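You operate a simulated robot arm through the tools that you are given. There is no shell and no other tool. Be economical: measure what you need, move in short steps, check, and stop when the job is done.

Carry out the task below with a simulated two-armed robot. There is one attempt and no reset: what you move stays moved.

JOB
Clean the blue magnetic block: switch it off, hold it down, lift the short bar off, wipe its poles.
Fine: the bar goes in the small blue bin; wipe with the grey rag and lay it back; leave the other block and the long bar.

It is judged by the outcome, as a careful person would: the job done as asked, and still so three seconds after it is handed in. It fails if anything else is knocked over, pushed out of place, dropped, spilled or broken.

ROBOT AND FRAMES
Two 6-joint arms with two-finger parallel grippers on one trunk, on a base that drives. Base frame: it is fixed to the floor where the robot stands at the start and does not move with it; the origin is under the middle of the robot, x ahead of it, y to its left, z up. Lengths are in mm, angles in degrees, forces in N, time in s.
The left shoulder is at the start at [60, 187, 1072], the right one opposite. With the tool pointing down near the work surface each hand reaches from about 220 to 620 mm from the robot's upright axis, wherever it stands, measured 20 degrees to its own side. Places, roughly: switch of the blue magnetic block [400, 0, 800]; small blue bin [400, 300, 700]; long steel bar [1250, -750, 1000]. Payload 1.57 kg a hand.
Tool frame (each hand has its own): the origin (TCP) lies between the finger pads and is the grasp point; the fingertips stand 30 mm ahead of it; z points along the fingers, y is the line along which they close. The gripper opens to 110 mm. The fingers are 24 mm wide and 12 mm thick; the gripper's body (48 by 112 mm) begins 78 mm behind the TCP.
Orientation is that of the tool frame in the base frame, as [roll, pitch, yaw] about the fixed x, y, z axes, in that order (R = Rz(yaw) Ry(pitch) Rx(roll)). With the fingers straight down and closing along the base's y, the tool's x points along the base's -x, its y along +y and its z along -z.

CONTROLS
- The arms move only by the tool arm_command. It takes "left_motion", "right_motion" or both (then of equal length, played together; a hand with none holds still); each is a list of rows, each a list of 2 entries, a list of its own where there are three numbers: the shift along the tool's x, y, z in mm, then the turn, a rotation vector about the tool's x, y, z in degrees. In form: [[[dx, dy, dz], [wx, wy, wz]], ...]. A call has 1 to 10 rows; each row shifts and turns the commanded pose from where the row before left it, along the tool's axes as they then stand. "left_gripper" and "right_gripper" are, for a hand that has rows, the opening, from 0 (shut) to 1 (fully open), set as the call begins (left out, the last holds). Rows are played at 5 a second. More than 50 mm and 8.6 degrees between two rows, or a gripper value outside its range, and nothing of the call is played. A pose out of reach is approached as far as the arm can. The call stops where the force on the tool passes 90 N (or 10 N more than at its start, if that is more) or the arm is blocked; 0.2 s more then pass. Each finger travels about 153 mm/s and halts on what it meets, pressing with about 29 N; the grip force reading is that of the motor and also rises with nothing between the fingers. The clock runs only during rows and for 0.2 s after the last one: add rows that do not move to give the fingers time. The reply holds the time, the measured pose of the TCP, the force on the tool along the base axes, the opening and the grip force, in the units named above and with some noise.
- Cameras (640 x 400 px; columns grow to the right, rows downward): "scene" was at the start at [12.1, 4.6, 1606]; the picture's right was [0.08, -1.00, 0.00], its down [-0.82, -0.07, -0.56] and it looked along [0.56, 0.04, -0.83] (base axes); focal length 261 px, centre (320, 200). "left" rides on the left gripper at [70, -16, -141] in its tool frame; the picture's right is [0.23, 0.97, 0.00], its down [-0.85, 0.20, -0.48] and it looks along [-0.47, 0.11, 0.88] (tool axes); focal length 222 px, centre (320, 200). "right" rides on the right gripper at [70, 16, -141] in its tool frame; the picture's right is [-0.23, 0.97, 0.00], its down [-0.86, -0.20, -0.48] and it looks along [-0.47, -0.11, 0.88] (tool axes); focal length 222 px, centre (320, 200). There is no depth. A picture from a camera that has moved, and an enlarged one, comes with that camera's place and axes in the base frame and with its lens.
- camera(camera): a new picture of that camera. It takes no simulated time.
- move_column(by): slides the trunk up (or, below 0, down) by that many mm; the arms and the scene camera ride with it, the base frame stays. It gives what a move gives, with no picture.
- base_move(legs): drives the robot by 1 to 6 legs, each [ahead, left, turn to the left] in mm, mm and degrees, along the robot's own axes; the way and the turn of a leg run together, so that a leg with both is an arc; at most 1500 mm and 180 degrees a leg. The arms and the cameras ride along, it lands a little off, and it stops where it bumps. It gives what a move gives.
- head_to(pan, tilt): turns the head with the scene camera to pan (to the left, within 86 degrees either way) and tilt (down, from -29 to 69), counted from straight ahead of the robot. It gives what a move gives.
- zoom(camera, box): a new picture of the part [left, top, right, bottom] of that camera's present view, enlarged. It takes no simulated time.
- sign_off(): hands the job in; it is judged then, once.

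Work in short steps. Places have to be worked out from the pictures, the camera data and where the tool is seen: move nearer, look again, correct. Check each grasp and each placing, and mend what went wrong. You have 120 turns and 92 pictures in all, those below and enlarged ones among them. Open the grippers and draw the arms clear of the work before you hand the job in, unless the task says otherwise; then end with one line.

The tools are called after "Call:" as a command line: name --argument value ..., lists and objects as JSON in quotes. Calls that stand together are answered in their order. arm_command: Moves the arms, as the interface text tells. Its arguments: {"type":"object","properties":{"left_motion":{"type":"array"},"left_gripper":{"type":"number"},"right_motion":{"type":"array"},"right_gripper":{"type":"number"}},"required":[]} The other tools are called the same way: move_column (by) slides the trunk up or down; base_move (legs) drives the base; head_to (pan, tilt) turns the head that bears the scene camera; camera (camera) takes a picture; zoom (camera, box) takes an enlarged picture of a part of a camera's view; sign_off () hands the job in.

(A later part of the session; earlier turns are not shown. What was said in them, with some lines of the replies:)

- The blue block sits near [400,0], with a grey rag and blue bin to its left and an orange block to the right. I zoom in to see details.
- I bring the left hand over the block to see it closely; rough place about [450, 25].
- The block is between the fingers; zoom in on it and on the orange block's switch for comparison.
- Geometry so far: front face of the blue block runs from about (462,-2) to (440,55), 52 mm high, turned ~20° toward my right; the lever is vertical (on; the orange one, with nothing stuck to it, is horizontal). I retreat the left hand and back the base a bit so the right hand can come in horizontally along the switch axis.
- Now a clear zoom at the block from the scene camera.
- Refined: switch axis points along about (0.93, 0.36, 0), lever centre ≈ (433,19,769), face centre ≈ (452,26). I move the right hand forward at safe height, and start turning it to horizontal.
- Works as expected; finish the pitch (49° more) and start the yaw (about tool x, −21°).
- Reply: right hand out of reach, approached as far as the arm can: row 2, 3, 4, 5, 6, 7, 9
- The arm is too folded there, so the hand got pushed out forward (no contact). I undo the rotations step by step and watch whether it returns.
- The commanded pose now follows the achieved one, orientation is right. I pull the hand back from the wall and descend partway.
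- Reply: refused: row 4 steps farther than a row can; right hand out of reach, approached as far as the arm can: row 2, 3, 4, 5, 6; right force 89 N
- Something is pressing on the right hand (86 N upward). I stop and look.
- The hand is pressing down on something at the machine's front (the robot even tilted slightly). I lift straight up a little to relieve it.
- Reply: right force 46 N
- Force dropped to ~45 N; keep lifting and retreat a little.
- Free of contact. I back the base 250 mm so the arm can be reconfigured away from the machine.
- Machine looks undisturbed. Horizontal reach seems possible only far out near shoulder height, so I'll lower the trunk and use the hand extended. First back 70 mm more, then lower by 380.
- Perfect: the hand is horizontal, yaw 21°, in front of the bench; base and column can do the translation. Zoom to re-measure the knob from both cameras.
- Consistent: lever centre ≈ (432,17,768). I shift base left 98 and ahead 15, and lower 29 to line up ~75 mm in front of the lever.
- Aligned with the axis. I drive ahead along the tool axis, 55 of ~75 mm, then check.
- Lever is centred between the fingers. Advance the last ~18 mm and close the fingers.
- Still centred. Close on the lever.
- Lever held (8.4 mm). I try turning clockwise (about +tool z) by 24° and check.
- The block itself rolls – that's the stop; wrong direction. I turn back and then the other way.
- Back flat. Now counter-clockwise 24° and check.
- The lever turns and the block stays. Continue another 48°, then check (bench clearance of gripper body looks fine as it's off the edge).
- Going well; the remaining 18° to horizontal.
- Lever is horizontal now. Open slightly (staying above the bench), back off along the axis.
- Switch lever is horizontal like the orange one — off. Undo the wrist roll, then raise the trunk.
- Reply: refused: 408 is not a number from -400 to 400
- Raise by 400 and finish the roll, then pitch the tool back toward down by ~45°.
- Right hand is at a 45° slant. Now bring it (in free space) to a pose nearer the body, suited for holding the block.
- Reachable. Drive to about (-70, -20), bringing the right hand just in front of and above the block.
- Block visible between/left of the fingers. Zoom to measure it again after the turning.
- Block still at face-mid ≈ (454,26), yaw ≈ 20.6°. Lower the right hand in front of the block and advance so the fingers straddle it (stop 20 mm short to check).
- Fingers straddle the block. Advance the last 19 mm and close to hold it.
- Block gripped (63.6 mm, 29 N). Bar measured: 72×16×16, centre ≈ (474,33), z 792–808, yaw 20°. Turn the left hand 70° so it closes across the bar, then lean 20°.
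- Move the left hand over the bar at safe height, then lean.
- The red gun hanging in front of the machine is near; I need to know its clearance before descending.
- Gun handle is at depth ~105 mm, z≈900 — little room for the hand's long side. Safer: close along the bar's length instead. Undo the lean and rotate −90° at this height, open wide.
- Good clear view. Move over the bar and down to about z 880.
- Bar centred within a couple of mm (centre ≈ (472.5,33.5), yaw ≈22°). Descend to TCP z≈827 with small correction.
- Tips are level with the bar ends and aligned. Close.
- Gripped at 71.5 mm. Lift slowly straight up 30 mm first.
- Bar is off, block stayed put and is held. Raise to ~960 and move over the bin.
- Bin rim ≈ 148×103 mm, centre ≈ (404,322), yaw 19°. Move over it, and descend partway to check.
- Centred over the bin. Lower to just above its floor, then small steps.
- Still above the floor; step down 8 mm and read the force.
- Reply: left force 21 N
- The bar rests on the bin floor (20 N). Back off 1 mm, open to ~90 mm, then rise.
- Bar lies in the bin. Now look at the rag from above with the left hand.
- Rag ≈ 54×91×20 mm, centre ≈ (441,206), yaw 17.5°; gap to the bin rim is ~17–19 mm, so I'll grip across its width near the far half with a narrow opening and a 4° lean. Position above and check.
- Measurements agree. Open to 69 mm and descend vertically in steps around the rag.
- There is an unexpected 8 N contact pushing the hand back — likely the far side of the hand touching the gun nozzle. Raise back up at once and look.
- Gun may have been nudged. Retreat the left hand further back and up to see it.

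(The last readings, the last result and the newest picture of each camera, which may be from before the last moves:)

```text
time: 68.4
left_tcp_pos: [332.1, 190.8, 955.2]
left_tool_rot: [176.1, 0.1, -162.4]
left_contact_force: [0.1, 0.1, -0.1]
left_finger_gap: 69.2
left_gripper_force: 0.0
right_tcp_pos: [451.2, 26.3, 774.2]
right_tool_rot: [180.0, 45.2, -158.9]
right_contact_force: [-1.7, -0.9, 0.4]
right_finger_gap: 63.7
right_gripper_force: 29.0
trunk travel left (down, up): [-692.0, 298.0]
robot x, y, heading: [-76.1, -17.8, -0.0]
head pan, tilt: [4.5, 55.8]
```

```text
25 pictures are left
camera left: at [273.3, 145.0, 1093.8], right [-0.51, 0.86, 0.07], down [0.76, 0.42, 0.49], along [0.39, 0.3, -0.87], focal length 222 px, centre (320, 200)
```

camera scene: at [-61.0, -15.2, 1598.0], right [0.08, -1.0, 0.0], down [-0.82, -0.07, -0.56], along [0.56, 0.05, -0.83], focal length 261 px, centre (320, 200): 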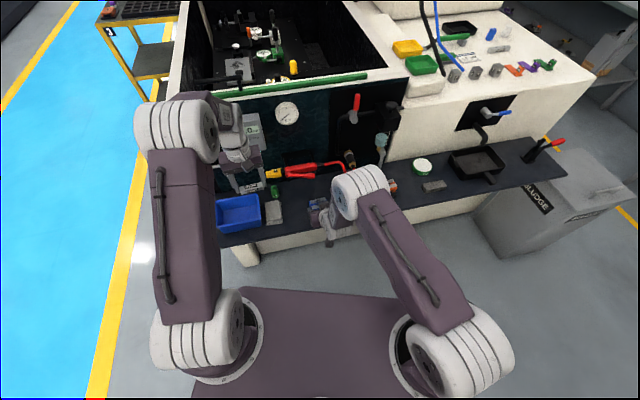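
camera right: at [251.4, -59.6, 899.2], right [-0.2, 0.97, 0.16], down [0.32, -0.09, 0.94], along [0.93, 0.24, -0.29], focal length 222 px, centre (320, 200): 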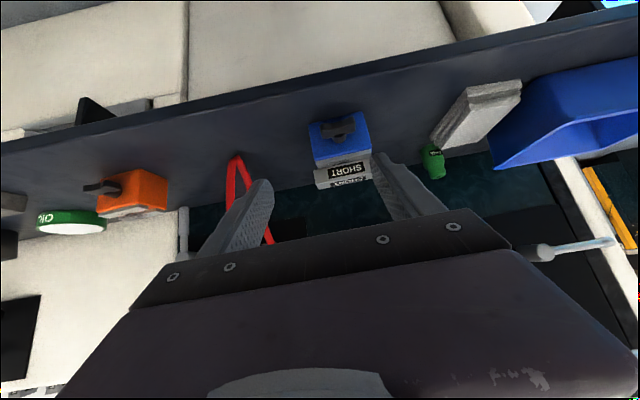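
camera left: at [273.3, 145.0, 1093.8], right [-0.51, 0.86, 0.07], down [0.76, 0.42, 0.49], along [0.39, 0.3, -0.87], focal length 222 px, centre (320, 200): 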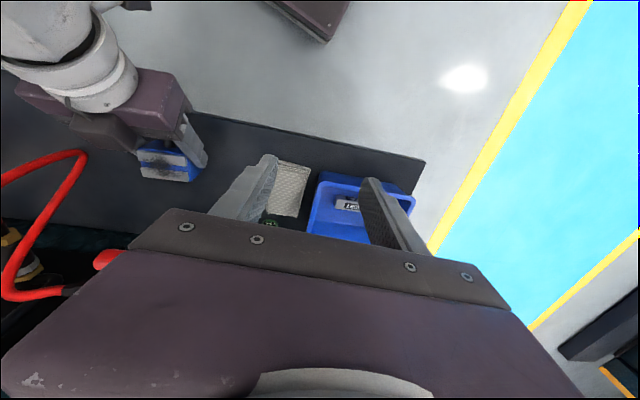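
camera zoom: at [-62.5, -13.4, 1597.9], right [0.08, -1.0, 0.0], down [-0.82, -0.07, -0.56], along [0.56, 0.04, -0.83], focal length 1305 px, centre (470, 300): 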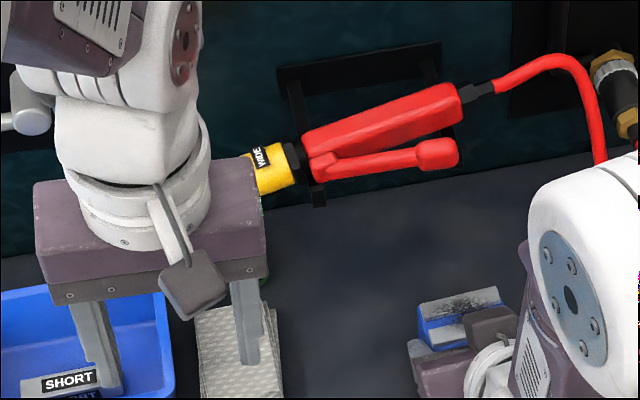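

The gun was pushed a little (handle end ~15 mm); I'll mend that later. Now grip the rag near its front half instead, well clear of the gun, keeping the left finger between rag and bin.

Call:
arm_command --left_motion '[[[-28.8, -11.2, 38.3], [0, 0, 0]], [[-28.8, -11.2, 38.3], [0, 0, 0]], [[-28.8, -11.2, 38.3], [0, 0, 0]], [[0, 0, 0], [0, 0, 0]]]' --left_gripper 0.64

Call:
zoom --camera "left" --box '[200, 20, 440, 200]'

```text
time: 69.4
left_tcp_pos: [422.2, 192.2, 838.1]
left_tool_rot: [176.0, 0.0, -162.3]
left_contact_force: [0.2, 0.3, 0.6]
left_finger_gap: 70.6
left_gripper_force: 0.0
right_tcp_pos: [453.0, 27.3, 774.4]
right_tool_rot: [180.0, 45.0, -158.9]
right_contact_force: [1.2, 0.3, 0.4]
right_finger_gap: 64.1
right_gripper_force: 28.9
trunk travel left (down, up): [-692.0, 298.0]
robot x, y, heading: [-74.4, -20.7, 0.0]
head pan, tilt: [4.5, 55.8]
```

```text
2.22 times, centred on (320, 110) of left
camera zoom: at [364.3, 145.3, 976.7], right [-0.51, 0.86, 0.07], down [0.76, 0.42, 0.49], along [0.39, 0.3, -0.87], focal length 494 px, centre (320, 400)
```

zoom: 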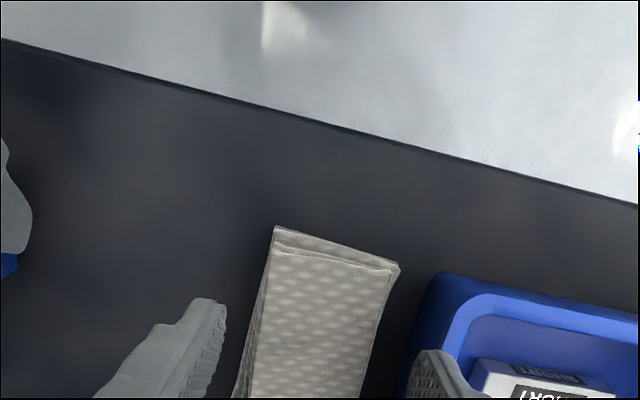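

Too close to the rim. I add 2° lean, shift right, and come in along the finger axis so that the finger slopes under clear of the rim.

Call:
arm_command --left_motion '[[[0, -6, 0], [-2, 0, 0]], [[0, 0, 18], [0, 0, 0]], [[0, 0, 18], [0, 0, 0]], [[0, 0, 0], [0, 0, 0]]]'

Call:
zoom --camera "left" --box '[200, 40, 440, 220]'

```text
time: 70.4
left_tcp_pos: [424.6, 190.3, 800.7]
left_tool_rot: [174.2, 0.0, -162.5]
left_contact_force: [0.0, -0.3, 0.8]
left_finger_gap: 70.6
left_gripper_force: 0.1
right_tcp_pos: [452.0, 26.0, 772.4]
right_tool_rot: [179.9, 45.0, -158.9]
right_contact_force: [0.4, 0.1, 0.1]
right_finger_gap: 63.9
right_gripper_force: 28.8
trunk travel left (down, up): [-692.0, 298.0]
robot x, y, heading: [-73.7, -20.1, 0.2]
head pan, tilt: [4.5, 55.8]
```

```text
2.22 times, centred on (320, 130) of left
camera zoom: at [367.2, 139.0, 938.7], right [-0.51, 0.85, 0.1], down [0.77, 0.4, 0.5], along [0.39, 0.33, -0.86], focal length 494 px, centre (320, 356)
```

zoom: 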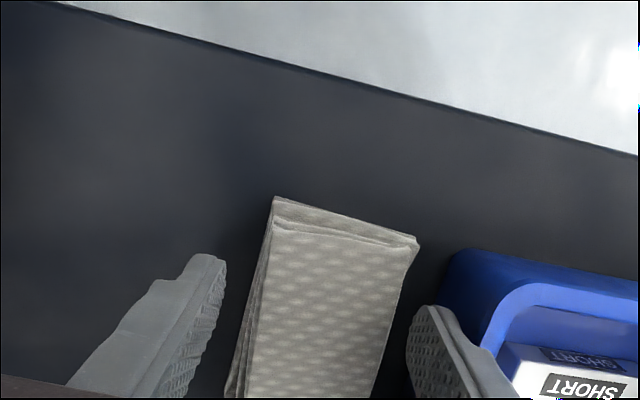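

The finger is threading the gap without contact. Continue down 24 mm.

Call:
arm_command --left_motion '[[[0, 0, 12], [0, 0, 0]], [[0, 0, 10], [0, 0, 0]], [[0, 0, 0], [0, 0, 0]]]'

Call:
zoom --camera "left" --box '[200, 40, 440, 220]'

```text
time: 71.2
left_tcp_pos: [426.0, 192.8, 779.8]
left_tool_rot: [174.1, 0.0, -162.5]
left_contact_force: [-0.1, 1.1, -0.5]
left_finger_gap: 70.5
left_gripper_force: 0.1
right_tcp_pos: [451.8, 26.0, 774.0]
right_tool_rot: [-180.0, 45.1, -158.9]
right_contact_force: [-1.4, 0.2, 0.4]
right_finger_gap: 64.0
right_gripper_force: 29.1
trunk travel left (down, up): [-692.0, 298.0]
robot x, y, heading: [-71.2, -24.9, 0.1]
head pan, tilt: [4.5, 55.8]
```

```text
2.22 times, centred on (320, 130) of left
camera zoom: at [367.7, 141.2, 917.7], right [-0.51, 0.85, 0.1], down [0.77, 0.4, 0.5], along [0.39, 0.33, -0.86], focal length 494 px, centre (320, 356)
```

zoom: 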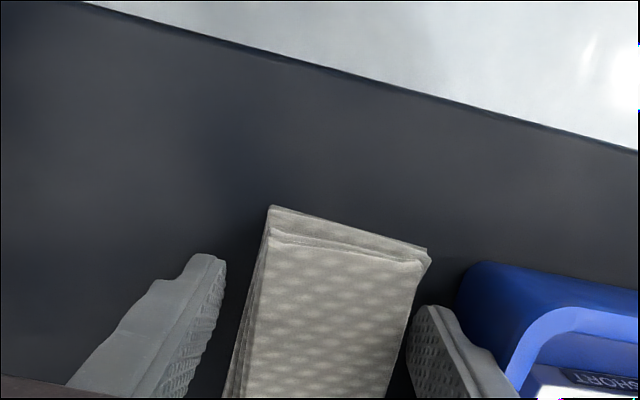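

Down 2 mm more, then close gently.

Call:
arm_command --left_motion '[[[0, 0, 2], [0, 0, 0]], [[0, 0, 0], [0, 0, 0]]]'

Call:
arm_command --left_motion '[[[0, 0, 0], [0, 0, 0]], [[0, 0, 0], [0, 0, 0]], [[0, 0, 0], [0, 0, 0]]]' --left_gripper 0.3

Call:
zoom --camera "left" --box '[200, 40, 440, 220]'

```text
time: 71.8
left_tcp_pos: [425.4, 191.7, 776.4]
left_tool_rot: [174.1, 0.1, -162.4]
left_contact_force: [-0.9, -0.3, 0.3]
left_finger_gap: 70.3
left_gripper_force: 0.0
right_tcp_pos: [453.9, 27.5, 775.1]
right_tool_rot: [179.9, 45.1, -158.9]
right_contact_force: [-1.6, -0.9, 0.4]
right_finger_gap: 63.9
right_gripper_force: 29.0
trunk travel left (down, up): [-692.0, 298.0]
robot x, y, heading: [-72.2, -17.4, 0.1]
head pan, tilt: [4.5, 55.8]
```

```text
time: 72.6
left_tcp_pos: [424.8, 193.0, 777.1]
left_tool_rot: [174.0, 0.1, -162.4]
left_contact_force: [-1.0, -0.2, 0.0]
left_finger_gap: 60.1
left_gripper_force: 29.5
right_tcp_pos: [451.3, 25.6, 774.7]
right_tool_rot: [180.0, 45.1, -159.0]
right_contact_force: [-1.6, -0.8, -0.1]
right_finger_gap: 63.8
right_gripper_force: 29.5
trunk travel left (down, up): [-692.0, 298.0]
robot x, y, heading: [-71.5, -19.3, -0.0]
head pan, tilt: [4.5, 55.8]
```

```text
2.22 times, centred on (320, 130) of left
camera zoom: at [367.7, 141.6, 915.7], right [-0.51, 0.85, 0.1], down [0.77, 0.4, 0.5], along [0.39, 0.33, -0.86], focal length 494 px, centre (320, 356)
```

zoom: 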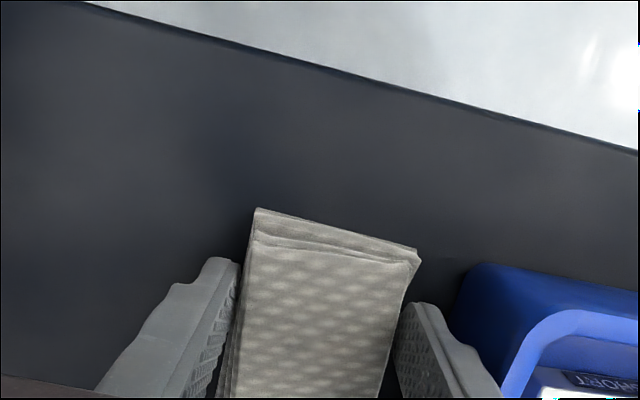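

Rag gripped (60 mm; laying-back pose TCP ≈ (425,192.5,777)). Lift along the finger axis.

Call:
arm_command --left_motion '[[[0, 0, -10], [0, 0, 0]], [[0, 0, -22], [0, 0, 0]], [[0, 0, -22], [0, 0, 0]], [[0, 0, -22], [0, 0, 0]], [[0, 0, 0], [0, 0, 0]]]'

Call:
zoom --camera "left" --box '[200, 40, 440, 220]'

Call:
zoom --camera "scene" --box '[220, 140, 350, 230]'

```text
time: 73.8
left_tcp_pos: [427.4, 183.0, 851.9]
left_tool_rot: [174.0, -0.1, -162.4]
left_contact_force: [-0.2, -0.1, -0.7]
left_finger_gap: 59.9
left_gripper_force: 29.1
right_tcp_pos: [453.8, 26.3, 773.2]
right_tool_rot: [-180.0, 44.9, -158.8]
right_contact_force: [-0.6, -0.5, 0.2]
right_finger_gap: 64.0
right_gripper_force: 29.3
trunk travel left (down, up): [-692.0, 298.0]
robot x, y, heading: [-74.4, -21.7, -0.2]
head pan, tilt: [4.5, 55.8]
```

```text
2.22 times, centred on (320, 130) of left
camera zoom: at [370.2, 133.2, 990.8], right [-0.51, 0.85, 0.1], down [0.77, 0.4, 0.5], along [0.38, 0.33, -0.86], focal length 494 px, centre (320, 356)
```

zoom: 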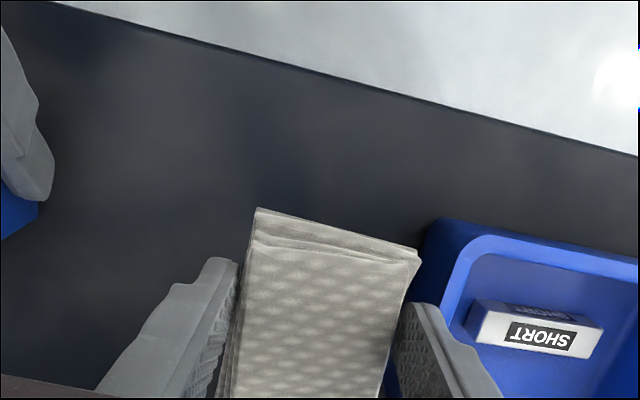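

```text
4.44 times, centred on (285, 185) of scene
camera zoom: at [-61.2, -14.8, 1598.0], right [0.08, -1.0, 0.0], down [-0.82, -0.07, -0.56], along [0.56, 0.05, -0.83], focal length 1160 px, centre (476, 267)
```

zoom: 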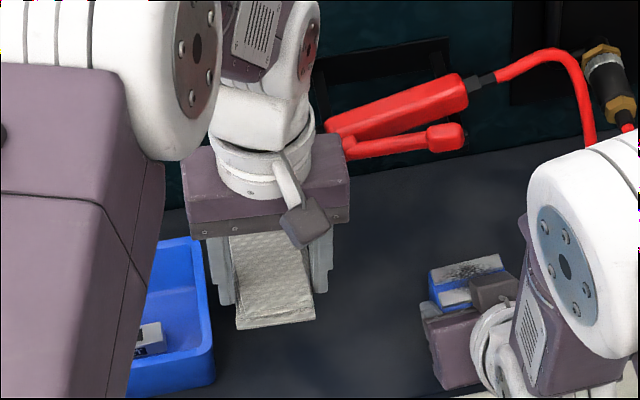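

Rag held level. Move it across to above the block's poles.

Call:
arm_command --left_motion '[[[0, 0, 0], [0, 0, -3]], [[1, -39.7, -4.2], [0, 0, 0]], [[1, -39.7, -4.2], [0, 0, 0]], [[1, -39.7, -4.2], [0, 0, 0]], [[1, -39.7, -4.2], [0, 0, 0]], [[0, 0, 0], [0, 0, 0]]]'

Call:
camera --camera "left"

Call:
zoom --camera "scene" --box '[260, 140, 380, 230]'

```text
time: 75.2
left_tcp_pos: [481.7, 33.1, 854.3]
left_tool_rot: [174.0, 0.2, -159.4]
left_contact_force: [-0.1, -0.4, -1.2]
left_finger_gap: 60.0
left_gripper_force: 28.9
right_tcp_pos: [453.2, 26.0, 775.1]
right_tool_rot: [179.9, 45.0, -159.0]
right_contact_force: [0.0, 0.7, 0.1]
right_finger_gap: 63.8
right_gripper_force: 28.8
trunk travel left (down, up): [-692.0, 298.0]
robot x, y, heading: [-76.5, -18.5, 0.3]
head pan, tilt: [4.5, 55.8]
```

```text
18 pictures are left
camera left: at [426.0, -20.2, 991.6], right [-0.55, 0.83, 0.1], down [0.75, 0.44, 0.5], along [0.37, 0.35, -0.86], focal length 222 px, centre (320, 200)
```

left: 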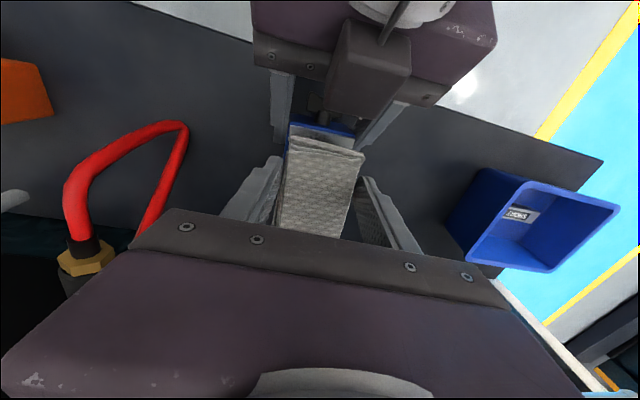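

```text
4.44 times, centred on (320, 185) of scene
camera zoom: at [-61.1, -14.5, 1598.0], right [0.08, -1.0, 0.0], down [-0.82, -0.07, -0.56], along [0.56, 0.04, -0.83], focal length 1160 px, centre (320, 267)
```

zoom: 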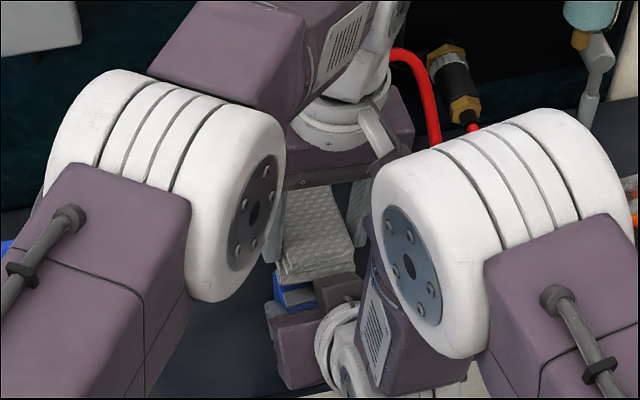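

Rag sits right above the poles. Lower in small steps until light contact.

Call:
arm_command --left_motion '[[[0, -1.0, 10], [0, 0, 0]], [[0, -1.0, 9], [0, 0, 0]], [[0, -0.3, 3], [0, 0, 0]], [[0, -0.1, 1], [0, 0, 0]], [[0, 0, 0], [0, 0, 0]]]'

```text
time: 76.4
left_tcp_pos: [480.3, 33.4, 830.5]
left_tool_rot: [174.2, 0.4, -159.4]
left_contact_force: [-3.6, -3.5, 14.7]
left_finger_gap: 60.0
left_gripper_force: 28.9
right_tcp_pos: [453.2, 26.2, 774.8]
right_tool_rot: [180.0, 45.0, -158.9]
right_contact_force: [8.0, 2.9, -5.6]
right_finger_gap: 64.0
right_gripper_force: 29.3
trunk travel left (down, up): [-692.0, 298.0]
robot x, y, heading: [-73.0, -22.4, 0.2]
head pan, tilt: [4.5, 55.8]
```

15 N of contact. Wipe sideways: several ±15 mm strokes.

Call:
arm_command --left_motion '[[[0, 14, 1.5], [0, 0, 0]], [[0, -14, -1.5], [0, 0, 0]], [[0, -14, -1.5], [0, 0, 0]], [[0, 14, 1.5], [0, 0, 0]], [[0, 14, 1.5], [0, 0, 0]], [[0, -14, -1.5], [0, 0, 0]], [[0, -14, -1.5], [0, 0, 0]], [[0, 14, 1.5], [0, 0, 0]]]'

```text
time: 78.2
left_tcp_pos: [482.5, 34.1, 832.1]
left_tool_rot: [174.3, 0.6, -159.4]
left_contact_force: [2.4, -5.9, 12.7]
left_finger_gap: 59.9
left_gripper_force: 28.5
right_tcp_pos: [452.0, 27.6, 772.9]
right_tool_rot: [-180.0, 45.0, -158.8]
right_contact_force: [0.3, 4.2, -5.8]
right_finger_gap: 63.7
right_gripper_force: 29.4
trunk travel left (down, up): [-692.0, 298.0]
robot x, y, heading: [-73.9, -14.4, 0.0]
head pan, tilt: [4.5, 55.8]
```

Add a few short fore-aft strokes and another sideways pair, then lift to look.

Call:
arm_command --left_motion '[[[-7, 0, 0], [0, 0, 0]], [[7, 0, 0], [0, 0, 0]], [[-7, 0, 0], [0, 0, 0]], [[0, 14, 1.5], [0, 0, 0]], [[0, -14, -1.5], [0, 0, 0]], [[0, -14, -1.5], [0, 0, 0]], [[0, 14, 1.5], [0, 0, 0]], [[7, 0, 0], [0, 0, 0]]]'

Call:
arm_command --left_motion '[[[0, 0.5, -8], [0, 0, 0]], [[0, 1.5, -14], [0, 0, 0]], [[0, 40, 4.2], [0, 0, 0]], [[0, 40, 4.2], [0, 0, 0]], [[0, 0, 0], [0, 0, 0]]]'

Call:
zoom --camera "scene" --box '[290, 180, 360, 230]'

Call:
camera --camera "left"

```text
time: 80.0
left_tcp_pos: [473.5, 37.6, 830.3]
left_tool_rot: [174.1, 0.3, -159.6]
left_contact_force: [-0.1, 0.0, -0.2]
left_finger_gap: 59.9
left_gripper_force: 29.1
left hand out of reach, approached as far as the arm can: row 6
right_tcp_pos: [452.5, 26.2, 773.7]
right_tool_rot: [179.8, 45.0, -159.0]
right_contact_force: [0.6, -0.2, -0.8]
right_finger_gap: 63.7
right_gripper_force: 29.4
trunk travel left (down, up): [-692.0, 298.0]
robot x, y, heading: [-74.9, -19.3, 0.2]
head pan, tilt: [4.5, 55.8]
```

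```text
time: 81.2
left_tcp_pos: [446.1, 113.2, 853.5]
left_tool_rot: [174.1, 0.4, -159.5]
left_contact_force: [-0.3, 0.7, -0.2]
left_finger_gap: 59.6
left_gripper_force: 29.7
right_tcp_pos: [453.1, 27.7, 774.5]
right_tool_rot: [179.9, 45.0, -158.9]
right_contact_force: [-0.5, 0.9, 0.3]
right_finger_gap: 63.8
right_gripper_force: 29.4
trunk travel left (down, up): [-692.0, 298.0]
robot x, y, heading: [-71.9, -23.5, 0.1]
head pan, tilt: [4.5, 55.8]
```

```text
8.00 times, centred on (325, 205) of scene
camera zoom: at [-61.0, -15.1, 1598.0], right [0.08, -1.0, 0.0], down [-0.82, -0.07, -0.56], along [0.56, 0.05, -0.83], focal length 2088 px, centre (280, 160)
```

zoom: 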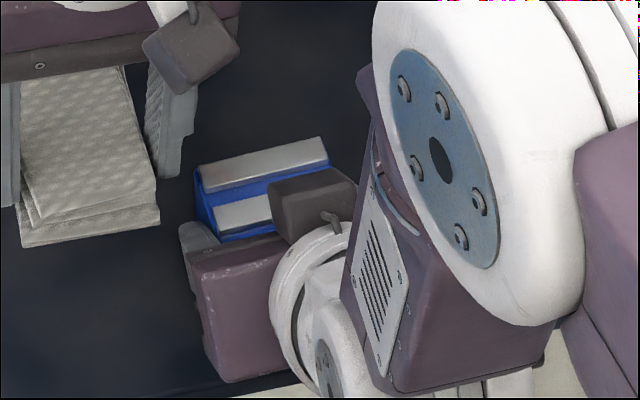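

```text
15 pictures are left
camera left: at [390.8, 58.3, 991.5], right [-0.55, 0.83, 0.1], down [0.75, 0.44, 0.5], along [0.37, 0.35, -0.86], focal length 222 px, centre (320, 200)
```

left: 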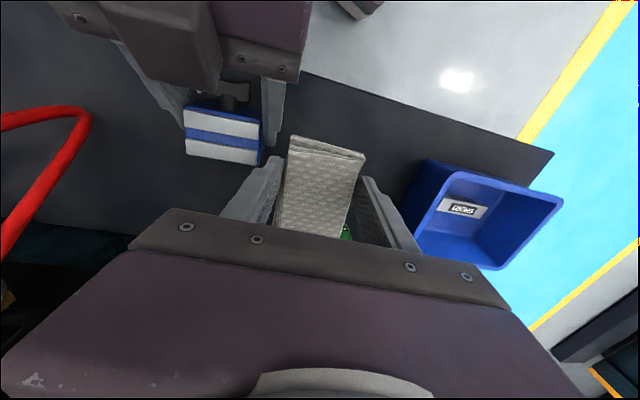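

Poles are clean and bright. Return the rag: back over its spot and lower along the same line.

Call:
arm_command --left_motion '[[[0, 0, 0], [0, 0, 3]], [[-1.6, 35.8, 4.5], [0, 0, 0]], [[-1.6, 35.8, 4.5], [0, 0, 0]], [[0, 0, 24], [0, 0, 0]], [[0, 0, 24], [0, 0, 0]], [[0, 0, 20], [0, 0, 0]], [[0, 0, 0], [0, 0, 0]]]'

```text
time: 82.8
left_tcp_pos: [425.4, 189.2, 783.4]
left_tool_rot: [174.1, 0.1, -162.5]
left_contact_force: [0.7, -0.2, -0.3]
left_finger_gap: 59.6
left_gripper_force: 28.9
right_tcp_pos: [453.1, 26.7, 773.8]
right_tool_rot: [180.0, 45.0, -158.9]
right_contact_force: [-1.3, 1.2, 0.6]
right_finger_gap: 63.7
right_gripper_force: 28.5
trunk travel left (down, up): [-692.0, 298.0]
robot x, y, heading: [-73.8, -18.5, 0.1]
head pan, tilt: [4.5, 55.8]
```

Nearly there; shift 3 mm left and lower the last few mm.

Call:
arm_command --left_motion '[[[0, 3, 2], [0, 0, 0]], [[0, 0, 2], [0, 0, 0]], [[0, 0, 1.5], [0, 0, 0]], [[0, 0, 0], [0, 0, 0]]]'

```text
time: 83.8
left_tcp_pos: [425.2, 191.2, 778.9]
left_tool_rot: [174.1, 0.2, -162.5]
left_contact_force: [0.2, 1.0, 7.2]
left_finger_gap: 59.7
left_gripper_force: 29.4
right_tcp_pos: [452.1, 26.5, 774.6]
right_tool_rot: [180.0, 45.0, -158.9]
right_contact_force: [-1.2, 0.0, 0.4]
right_finger_gap: 64.0
right_gripper_force: 29.2
trunk travel left (down, up): [-692.0, 298.0]
robot x, y, heading: [-72.5, -19.8, -0.0]
head pan, tilt: [4.5, 55.8]
```

The rag touches the bench (7 N). Open to 68 mm and withdraw along the finger axis.

Call:
arm_command --left_motion '[[[0, 0, 0], [0, 0, 0]], [[0, 0, 0], [0, 0, 0]]]' --left_gripper 0.62

Call:
arm_command --left_motion '[[[0, 0, -12], [0, 0, 0]], [[0, 0, -25], [0, 0, 0]], [[0, 0, -35], [0, 0, 0]], [[30, 0, -35], [0, 0, 0]], [[30, 0, -35], [0, 0, 0]], [[0, 0, 0], [0, 0, 0]]]'

Call:
zoom --camera "scene" --box '[220, 130, 350, 230]'

```text
time: 84.4
left_tcp_pos: [424.4, 190.3, 777.7]
left_tool_rot: [174.1, 0.1, -162.4]
left_contact_force: [0.2, -0.2, -0.2]
left_finger_gap: 68.4
left_gripper_force: 0.1
right_tcp_pos: [452.3, 26.1, 773.6]
right_tool_rot: [180.0, 45.0, -158.9]
right_contact_force: [-1.4, -0.5, -0.8]
right_finger_gap: 64.0
right_gripper_force: 28.8
trunk travel left (down, up): [-692.0, 298.0]
robot x, y, heading: [-71.6, -20.2, 0.0]
head pan, tilt: [4.5, 55.8]
```

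```text
time: 85.8
left_tcp_pos: [371.5, 157.9, 916.7]
left_tool_rot: [174.1, 0.1, -162.4]
left_contact_force: [-0.2, 0.1, -0.3]
left_finger_gap: 68.1
left_gripper_force: 0.0
right_tcp_pos: [452.9, 27.7, 773.6]
right_tool_rot: [-179.9, 45.0, -158.9]
right_contact_force: [0.3, -0.6, 0.7]
right_finger_gap: 63.7
right_gripper_force: 29.8
trunk travel left (down, up): [-692.0, 298.0]
robot x, y, heading: [-73.5, -17.1, 0.2]
head pan, tilt: [4.5, 55.8]
```

```text
4.00 times, centred on (285, 180) of scene
camera zoom: at [-61.0, -14.6, 1598.0], right [0.08, -1.0, 0.0], down [-0.82, -0.07, -0.56], along [0.56, 0.04, -0.83], focal length 1044 px, centre (460, 280)
```

zoom: 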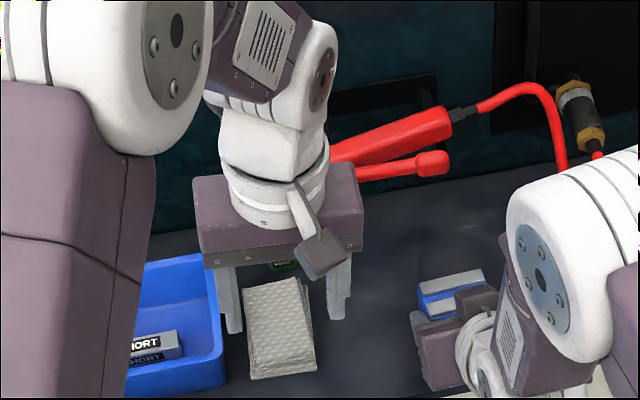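

Rag is back. Release the block and withdraw the right hand straight back, then up.

Call:
arm_command --right_motion '[[[0, 0, 0], [0, 0, 0]], [[0, 0, 0], [0, 0, 0]]]' --right_gripper 0.75

Call:
arm_command --right_motion '[[[12, 0, -12], [0, 0, 0]], [[16, 0, -16], [0, 0, 0]], [[20, 0, -20], [0, 0, 0]], [[-25, -20, -30], [0, 0, 0]], [[-25, -20, -30], [0, 0, 0]], [[-15, -35, -25], [0, 0, 0]], [[-15, -35, -25], [0, 0, 0]], [[0, -40, -20], [0, 0, 0]]]'

Call:
arm_command --left_motion '[[[35, 0, -20], [0, 0, 0]], [[35, 20, -20], [0, 0, 0]], [[0, 40, -20], [0, 0, 0]], [[0, 40, 0], [0, 0, 0]], [[0, 40, 0], [0, 0, 0]]]'

Call:
camera --camera "scene"

Call:
zoom --camera "scene" --box '[220, 130, 380, 230]'

```text
time: 86.4
left_tcp_pos: [372.3, 157.5, 916.7]
left_tool_rot: [174.1, 0.1, -162.5]
left_contact_force: [0.8, 0.6, -0.2]
left_finger_gap: 68.1
left_gripper_force: 0.1
right_tcp_pos: [453.1, 26.5, 774.4]
right_tool_rot: [179.9, 45.0, -158.9]
right_contact_force: [0.0, 0.2, 0.6]
right_finger_gap: 82.5
right_gripper_force: 0.1
trunk travel left (down, up): [-692.0, 298.0]
robot x, y, heading: [-73.6, -15.4, -0.1]
head pan, tilt: [4.5, 55.8]
```

```text
time: 88.2
left_tcp_pos: [371.8, 157.6, 917.8]
left_tool_rot: [174.0, 0.1, -162.4]
left_contact_force: [0.5, 0.3, 0.1]
left_finger_gap: 68.3
left_gripper_force: 0.1
right_tcp_pos: [409.1, -151.8, 923.4]
right_tool_rot: [179.9, 45.0, -158.9]
right_contact_force: [-0.1, -0.3, 0.1]
right_finger_gap: 82.8
right_gripper_force: 0.1
trunk travel left (down, up): [-692.0, 298.0]
robot x, y, heading: [-74.0, -20.2, 0.3]
head pan, tilt: [4.5, 55.8]
```

```text
time: 89.4
left_tcp_pos: [264.3, 264.3, 991.6]
left_tool_rot: [174.0, 0.1, -162.5]
left_contact_force: [-0.2, -0.6, -0.2]
left_finger_gap: 68.2
left_gripper_force: 0.0
right_tcp_pos: [409.1, -149.2, 923.3]
right_tool_rot: [179.9, 45.1, -158.8]
right_contact_force: [-0.1, 0.8, -0.6]
right_finger_gap: 82.5
right_gripper_force: 0.0
trunk travel left (down, up): [-692.0, 298.0]
robot x, y, heading: [-76.2, -17.5, 0.1]
head pan, tilt: [4.5, 55.8]
```

```text
13 pictures are left
camera scene: at [-61.9, -13.4, 1598.0], right [0.08, -1.0, 0.0], down [-0.82, -0.07, -0.56], along [0.56, 0.04, -0.83], focal length 261 px, centre (320, 200)
```

scene: 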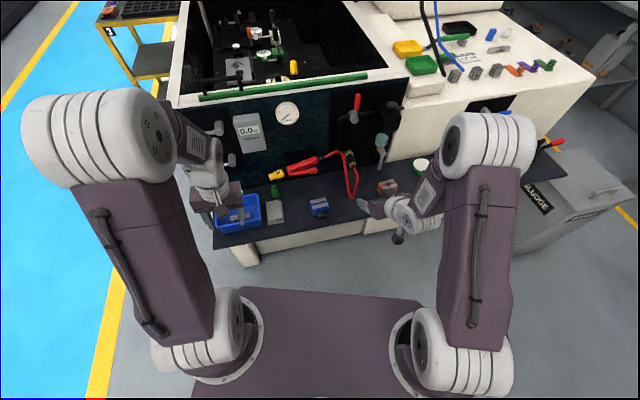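

```text
4.00 times, centred on (300, 180) of scene
camera zoom: at [-61.9, -13.4, 1598.0], right [0.08, -1.0, 0.0], down [-0.82, -0.07, -0.56], along [0.56, 0.04, -0.83], focal length 1044 px, centre (400, 280)
```

zoom: 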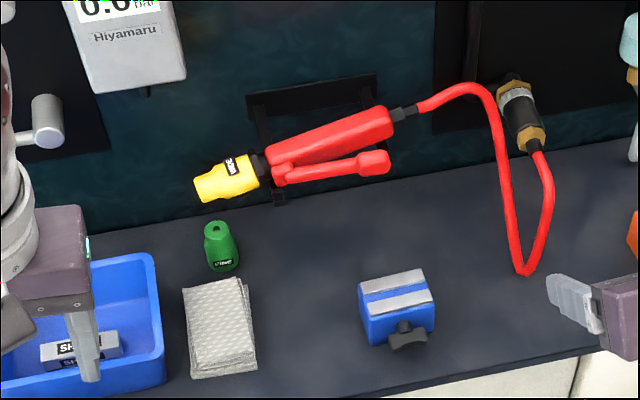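

Block, bar, rag, bin are fine. The gun, however, has turned ~13° on its bracket (nozzle ~15 mm towards me). I'll set it right: grip the yellow nozzle from above with the left hand. First orient the hand (remove lean, rotate 75°).

Call:
arm_command --left_motion '[[[0, 0, 0], [6, 0, 0]], [[0, 0, 0], [0, 0, 8.3]], [[0, 0, 0], [0, 0, 8.3]], [[0, 0, 0], [0, 0, 8.3]], [[0, 0, 0], [0, 0, 8.3]], [[0, 0, 0], [0, 0, 8.3]], [[0, 0, 0], [0, 0, 8.3]], [[0, 0, 0], [0, 0, 8.3]], [[0, 0, 0], [0, 0, 8.3]], [[0, 0, 0], [0, 0, 8.3]]]' --left_gripper 0.6

```text
time: 91.6
left_tcp_pos: [265.1, 264.4, 994.9]
left_tool_rot: [-180.0, 0.0, 122.7]
left_contact_force: [0.6, -0.9, -0.4]
left_finger_gap: 66.2
left_gripper_force: 0.1
right_tcp_pos: [409.9, -150.2, 923.0]
right_tool_rot: [-180.0, 45.1, -159.0]
right_contact_force: [0.3, -0.1, 0.1]
right_finger_gap: 82.6
right_gripper_force: 0.0
trunk travel left (down, up): [-692.0, 298.0]
robot x, y, heading: [-73.0, -18.1, 0.4]
head pan, tilt: [4.5, 55.8]
```

Call:
arm_command --left_motion '[[[-37.4, 27.1, -1], [0, 0, 0]], [[-37.4, 27.1, -1], [0, 0, 0]], [[-37.4, 27.1, -1], [0, 0, 0]], [[-37.4, 27.1, -1], [0, 0, 0]], [[-30, 21, 0], [0, 0, 0]], [[0, 0, 0], [0, 0, 0]]]'

Call:
camera --camera "left"

```text
time: 93.0
left_tcp_pos: [468.9, 183.8, 999.3]
left_tool_rot: [179.9, 0.1, 122.9]
left_contact_force: [-0.5, -0.5, -0.8]
left_finger_gap: 66.1
left_gripper_force: 0.1
right_tcp_pos: [408.6, -150.2, 922.9]
right_tool_rot: [180.0, 45.0, -158.9]
right_contact_force: [-0.1, -1.2, -0.6]
right_finger_gap: 82.3
right_gripper_force: 0.0
trunk travel left (down, up): [-692.0, 298.0]
robot x, y, heading: [-76.6, -21.3, 0.4]
head pan, tilt: [4.5, 55.8]
```

```text
11 pictures are left
camera left: at [418.2, 232.4, 1140.2], right [0.69, 0.72, 0.0], down [0.63, -0.61, 0.48], along [0.35, -0.33, -0.88], focal length 222 px, centre (320, 200)
```

left: 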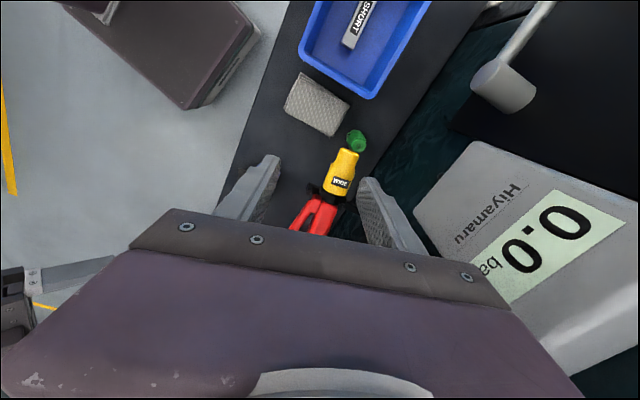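

Nozzle centre triangulates to about (512,183,886), axis angle −61°. Align over it and descend partway.

Call:
arm_command --left_motion '[[[-11, 18.5, 0], [0, 0, 3.5]], [[-10.7, 18.5, 0], [0, 0, 0]], [[0, 0, 30], [0, 0, 0]], [[0, 0, 30], [0, 0, 0]], [[0, 0, 0], [0, 0, 0]]]'

Call:
zoom --camera "left" --box '[200, 80, 440, 240]'

```text
time: 94.2
left_tcp_pos: [511.7, 182.6, 937.6]
left_tool_rot: [179.9, 0.2, 119.4]
left_contact_force: [-5.1, -1.7, 2.4]
left_finger_gap: 65.9
left_gripper_force: 0.2
right_tcp_pos: [408.2, -150.2, 923.0]
right_tool_rot: [180.0, 45.2, -159.0]
right_contact_force: [-0.4, 0.7, -0.6]
right_finger_gap: 82.5
right_gripper_force: 0.0
trunk travel left (down, up): [-692.0, 298.0]
robot x, y, heading: [-73.5, -22.6, 0.1]
head pan, tilt: [4.5, 55.8]
```

```text
2.50 times, centred on (320, 160) of left
camera zoom: at [463.4, 235.5, 1078.2], right [0.74, 0.68, 0.0], down [0.59, -0.65, 0.48], along [0.32, -0.35, -0.88], focal length 555 px, centre (320, 300)
```

zoom: 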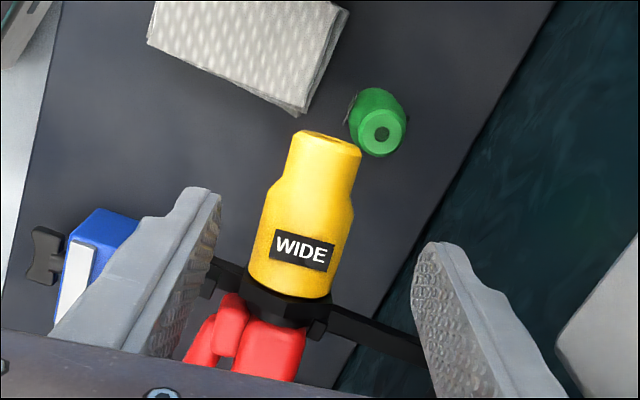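

The hand's rear side is touching the display on the wall (5 N). Back off up and toward me, then tilt the hand 25° so its body leans away from the wall.

Call:
arm_command --left_motion '[[[0, -20, -10], [0, 0, 0]], [[0, -20, -25], [0, 0, 0]], [[0, -20, -25], [0, 0, 0]], [[0, 0, 0], [-8.3, 0, 0]], [[0, 0, 0], [-8.3, 0, 0]], [[0, 0, 0], [-8.3, 0, 0]], [[0, 0, 0], [0, 0, 0]]]' --left_gripper 0.52

Call:
zoom --camera "scene" --box '[200, 110, 380, 230]'

```text
time: 95.8
left_tcp_pos: [461.4, 154.9, 996.8]
left_tool_rot: [155.0, 0.1, 119.3]
left_contact_force: [0.8, -0.1, -0.5]
left_finger_gap: 57.3
left_gripper_force: 0.1
right_tcp_pos: [410.4, -150.7, 923.8]
right_tool_rot: [180.0, 45.0, -158.9]
right_contact_force: [-0.4, -0.5, -0.3]
right_finger_gap: 82.5
right_gripper_force: 0.1
trunk travel left (down, up): [-692.0, 298.0]
robot x, y, heading: [-73.6, -20.1, -0.1]
head pan, tilt: [4.5, 55.8]
```

```text
3.33 times, centred on (290, 170) of scene
camera zoom: at [-60.8, -14.7, 1598.0], right [0.08, -1.0, 0.0], down [-0.82, -0.07, -0.56], along [0.56, 0.05, -0.83], focal length 870 px, centre (420, 300)
```

zoom: 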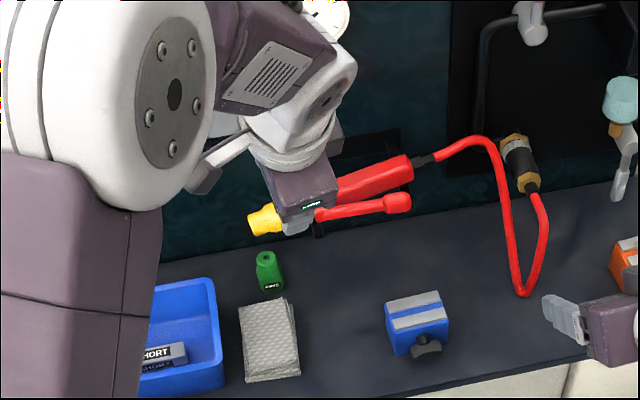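

Tilted fine. Approach the nozzle along the tool axis, first half.

Call:
arm_command --left_motion '[[[0, 2.3, 31], [0, 0, 0]], [[0, 2.3, 31], [0, 0, 0]], [[0, 0, 15], [0, 0, 0]], [[0, 0, 0], [0, 0, 0]]]'

Call:
zoom --camera "left" --box '[200, 80, 440, 240]'

```text
time: 96.8
left_tcp_pos: [494.1, 174.3, 930.7]
left_tool_rot: [155.1, 0.1, 119.4]
left_contact_force: [0.1, 0.5, 0.4]
left_finger_gap: 57.2
left_gripper_force: 0.1
right_tcp_pos: [409.3, -150.2, 923.0]
right_tool_rot: [180.0, 45.0, -159.0]
right_contact_force: [-0.8, -0.8, 0.8]
right_finger_gap: 82.6
right_gripper_force: 0.2
trunk travel left (down, up): [-692.0, 298.0]
robot x, y, heading: [-73.6, -20.9, 0.5]
head pan, tilt: [4.5, 55.8]
```

```text
2.50 times, centred on (320, 160) of left
camera zoom: at [394.0, 197.8, 1050.0], right [0.66, 0.63, 0.41], down [0.4, -0.75, 0.52], along [0.64, -0.18, -0.75], focal length 555 px, centre (320, 300)
```

zoom: 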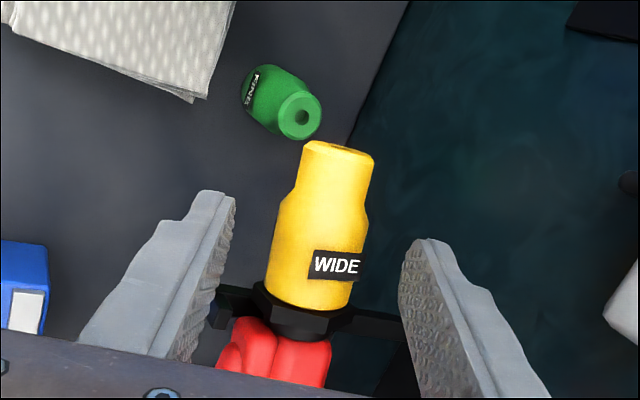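

Nozzle centred between the fingers, no contact. Advance 40 mm and close.

Call:
arm_command --left_motion '[[[0, 1.5, 20], [0, 0, 0]], [[0, 0, 20], [0, 0, 0]], [[0, 0, 0], [0, 0, 0]]]'

Call:
zoom --camera "left" --box '[200, 80, 440, 240]'

```text
time: 97.6
left_tcp_pos: [509.7, 182.3, 893.0]
left_tool_rot: [155.0, 0.1, 119.4]
left_contact_force: [-0.1, 0.3, -0.2]
left_finger_gap: 57.4
left_gripper_force: 0.1
right_tcp_pos: [408.2, -151.1, 924.6]
right_tool_rot: [-180.0, 45.1, -158.9]
right_contact_force: [0.6, 0.0, -0.6]
right_finger_gap: 82.6
right_gripper_force: 0.0
trunk travel left (down, up): [-692.0, 298.0]
robot x, y, heading: [-72.1, -18.2, 0.1]
head pan, tilt: [4.5, 55.8]
```

```text
2.50 times, centred on (320, 160) of left
camera zoom: at [410.7, 206.3, 1014.2], right [0.66, 0.63, 0.41], down [0.4, -0.76, 0.52], along [0.64, -0.18, -0.75], focal length 555 px, centre (320, 300)
```

zoom: 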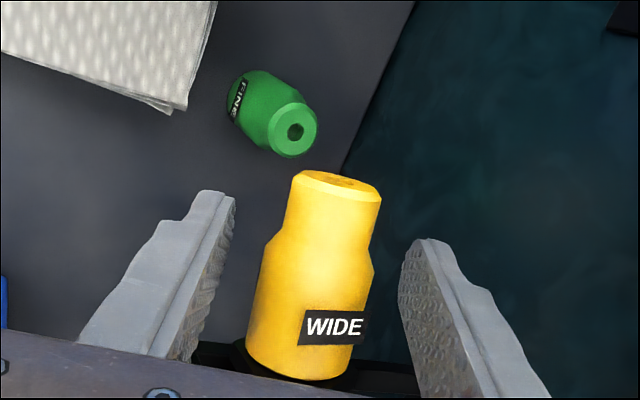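

Close on the nozzle.

Call:
arm_command --left_motion '[[[0, 0, 0], [0, 0, 0]], [[0, 0, 0], [0, 0, 0]], [[0, 0, 0], [0, 0, 0]]]' --left_gripper 0.2

```text
time: 98.4
left_tcp_pos: [509.7, 182.1, 892.6]
left_tool_rot: [155.1, 0.0, 119.4]
left_contact_force: [-4.1, -0.7, -2.2]
left_finger_gap: 36.9
left_gripper_force: 28.9
right_tcp_pos: [408.8, -151.4, 923.2]
right_tool_rot: [180.0, 44.9, -158.9]
right_contact_force: [0.2, -0.3, 0.1]
right_finger_gap: 82.6
right_gripper_force: 0.0
trunk travel left (down, up): [-692.0, 298.0]
robot x, y, heading: [-76.4, -19.8, 0.0]
head pan, tilt: [4.5, 55.8]
```

Nozzle held (37 mm). Rotate it −12° about the vertical with a shift of about (+5,+7) mm, in small steps.

Call:
arm_command --left_motion '[[[1, 1.8, 0.85], [0, -1.27, 2.72]], [[1, 1.8, 0.85], [0, -1.27, 2.72]], [[1, 1.8, 0.85], [0, -1.27, 2.72]], [[1, 1.8, 0.85], [0, -1.27, 2.72]], [[0, 0, 0], [0, 0, 0]]]'

Call:
zoom --camera "scene" --box '[220, 130, 380, 230]'

```text
time: 99.6
left_tcp_pos: [515.2, 188.8, 894.8]
left_tool_rot: [155.0, 0.1, 107.2]
left_contact_force: [0.4, -0.1, -1.5]
left_finger_gap: 36.8
left_gripper_force: 29.1
right_tcp_pos: [410.9, -149.8, 923.2]
right_tool_rot: [179.9, 45.0, -158.9]
right_contact_force: [-0.1, 0.9, 0.4]
right_finger_gap: 82.5
right_gripper_force: 0.0
trunk travel left (down, up): [-692.0, 298.0]
robot x, y, heading: [-75.0, -20.6, 0.3]
head pan, tilt: [4.5, 55.8]
```

```text
4.00 times, centred on (300, 180) of scene
camera zoom: at [-60.6, -14.9, 1598.0], right [0.08, -1.0, 0.0], down [-0.82, -0.07, -0.56], along [0.56, 0.05, -0.83], focal length 1044 px, centre (400, 280)
```

zoom: 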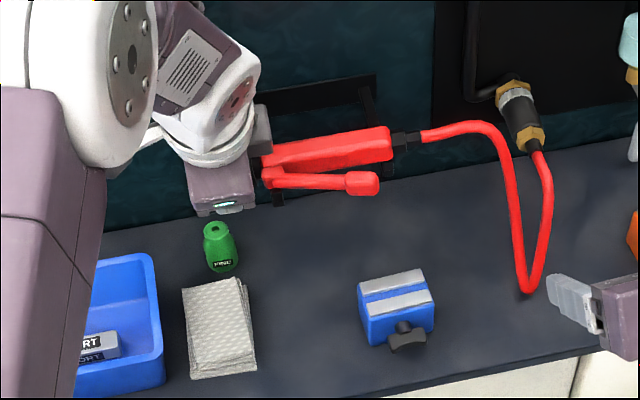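

The gun now matches its original place (lever end and handle end within ~1 px). Release and withdraw along the tool axis.

Call:
arm_command --left_motion '[[[0, 0, 0], [0, 0, 0]], [[0, 0, 0], [0, 0, 0]]]' --left_gripper 0.52

Call:
arm_command --left_motion '[[[0, 0, -20], [0, 0, 0]], [[0, 0, -40], [0, 0, 0]], [[0, 0, -45], [0, 0, 0]], [[0, -10, -45], [0, 0, 0]], [[0, -30, -35], [0, 0, 0]], [[0, -40, 0], [0, 0, 0]], [[0, -40, 0], [0, 0, 0]]]'

Call:
zoom --camera "scene" --box '[220, 130, 380, 230]'

```text
time: 100.2
left_tcp_pos: [515.7, 188.9, 892.8]
left_tool_rot: [155.0, 0.1, 107.5]
left_contact_force: [0.4, 0.2, -0.2]
left_finger_gap: 57.1
left_gripper_force: 0.0
right_tcp_pos: [410.5, -151.4, 924.2]
right_tool_rot: [-180.0, 45.1, -158.9]
right_contact_force: [0.7, 0.7, 0.0]
right_finger_gap: 82.5
right_gripper_force: 0.1
trunk travel left (down, up): [-692.0, 298.0]
robot x, y, heading: [-73.7, -19.6, -0.2]
head pan, tilt: [4.5, 55.8]
```

```text
time: 101.8
left_tcp_pos: [334.1, 132.9, 1010.9]
left_tool_rot: [155.0, 0.0, 107.2]
left_contact_force: [0.6, 0.0, -0.2]
left_finger_gap: 57.3
left_gripper_force: 0.0
right_tcp_pos: [408.8, -149.2, 923.8]
right_tool_rot: [-180.0, 45.0, -158.9]
right_contact_force: [-0.3, -0.3, 0.3]
right_finger_gap: 82.4
right_gripper_force: 0.1
trunk travel left (down, up): [-692.0, 298.0]
robot x, y, heading: [-77.3, -20.8, 0.4]
head pan, tilt: [4.5, 55.8]
```

```text
4.00 times, centred on (300, 180) of scene
camera zoom: at [-62.2, -15.3, 1598.0], right [0.08, -1.0, 0.0], down [-0.82, -0.07, -0.56], along [0.56, 0.05, -0.83], focal length 1044 px, centre (400, 280)
```

zoom: 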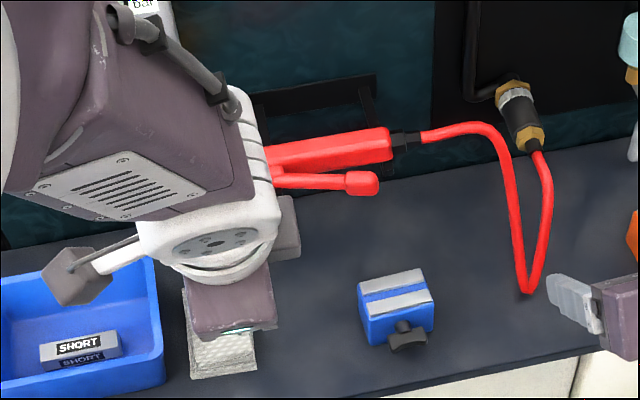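

Gun stays put. Open the grippers fully and back the robot away 200 mm, then a last check.

Call:
base_move --legs '[[-220, 0, 0]]'

Call:
arm_command --left_motion '[[[0, 0, 0], [0, 0, 0]], [[0, 0, 0], [0, 0, 0]]]' --right_motion '[[[0, 0, 0], [0, 0, 0]], [[0, 0, 0], [0, 0, 0]]]' --left_gripper 1.0 --right_gripper 1.0

Call:
zoom --camera "scene" --box '[200, 90, 420, 230]'

```text
time: 103.5
left_tcp_pos: [115.6, 131.9, 1011.1]
left_tool_rot: [155.0, 0.1, 107.4]
left_contact_force: [-0.5, -0.7, 0.2]
left_finger_gap: 57.1
left_gripper_force: 0.0
right_tcp_pos: [189.5, -150.9, 922.2]
right_tool_rot: [179.9, 45.1, -159.0]
right_contact_force: [-0.5, 0.1, -0.1]
right_finger_gap: 82.3
right_gripper_force: 0.0
trunk travel left (down, up): [-692.0, 298.0]
robot x, y, heading: [-295.3, -22.1, 0.1]
head pan, tilt: [4.5, 55.8]
```

```text
time: 104.1
left_tcp_pos: [114.5, 133.0, 1011.4]
left_tool_rot: [155.0, 0.1, 107.4]
left_contact_force: [0.2, -0.9, 0.2]
left_finger_gap: 110.1
left_gripper_force: 0.1
right_tcp_pos: [189.3, -150.3, 922.3]
right_tool_rot: [-180.0, 45.0, -158.9]
right_contact_force: [-0.3, -0.5, 0.4]
right_finger_gap: 110.1
right_gripper_force: 0.0
trunk travel left (down, up): [-692.0, 298.0]
robot x, y, heading: [-296.4, -18.3, 0.3]
head pan, tilt: [4.5, 55.8]
```

```text
2.86 times, centred on (310, 160) of scene
camera zoom: at [-281.6, -15.2, 1598.0], right [0.08, -1.0, 0.0], down [-0.82, -0.07, -0.56], along [0.56, 0.05, -0.83], focal length 746 px, centre (349, 314)
```

zoom: 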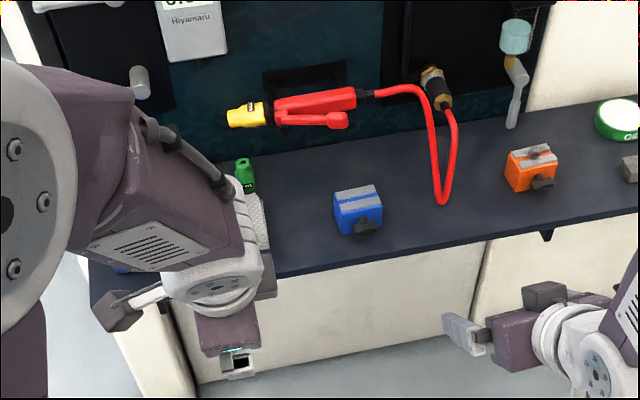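

Everything is in place: the block is off and clean, the gun is back on its bracket, and the orange block is untouched. Handing in.

Call:
sign_off

```text
The job is handed in.
```

The blue block is switched off and its poles are wiped clean, the short bar is in the small blue bin, the grey rag is back in its place, and the orange block and long bar were left alone. On the way I nudged the red gun hanging on its bracket and turned it back to about where it was, within roughly 6 mm, and the robot briefly pressed on the front of the machine and touched the wall display, with no visible damage.
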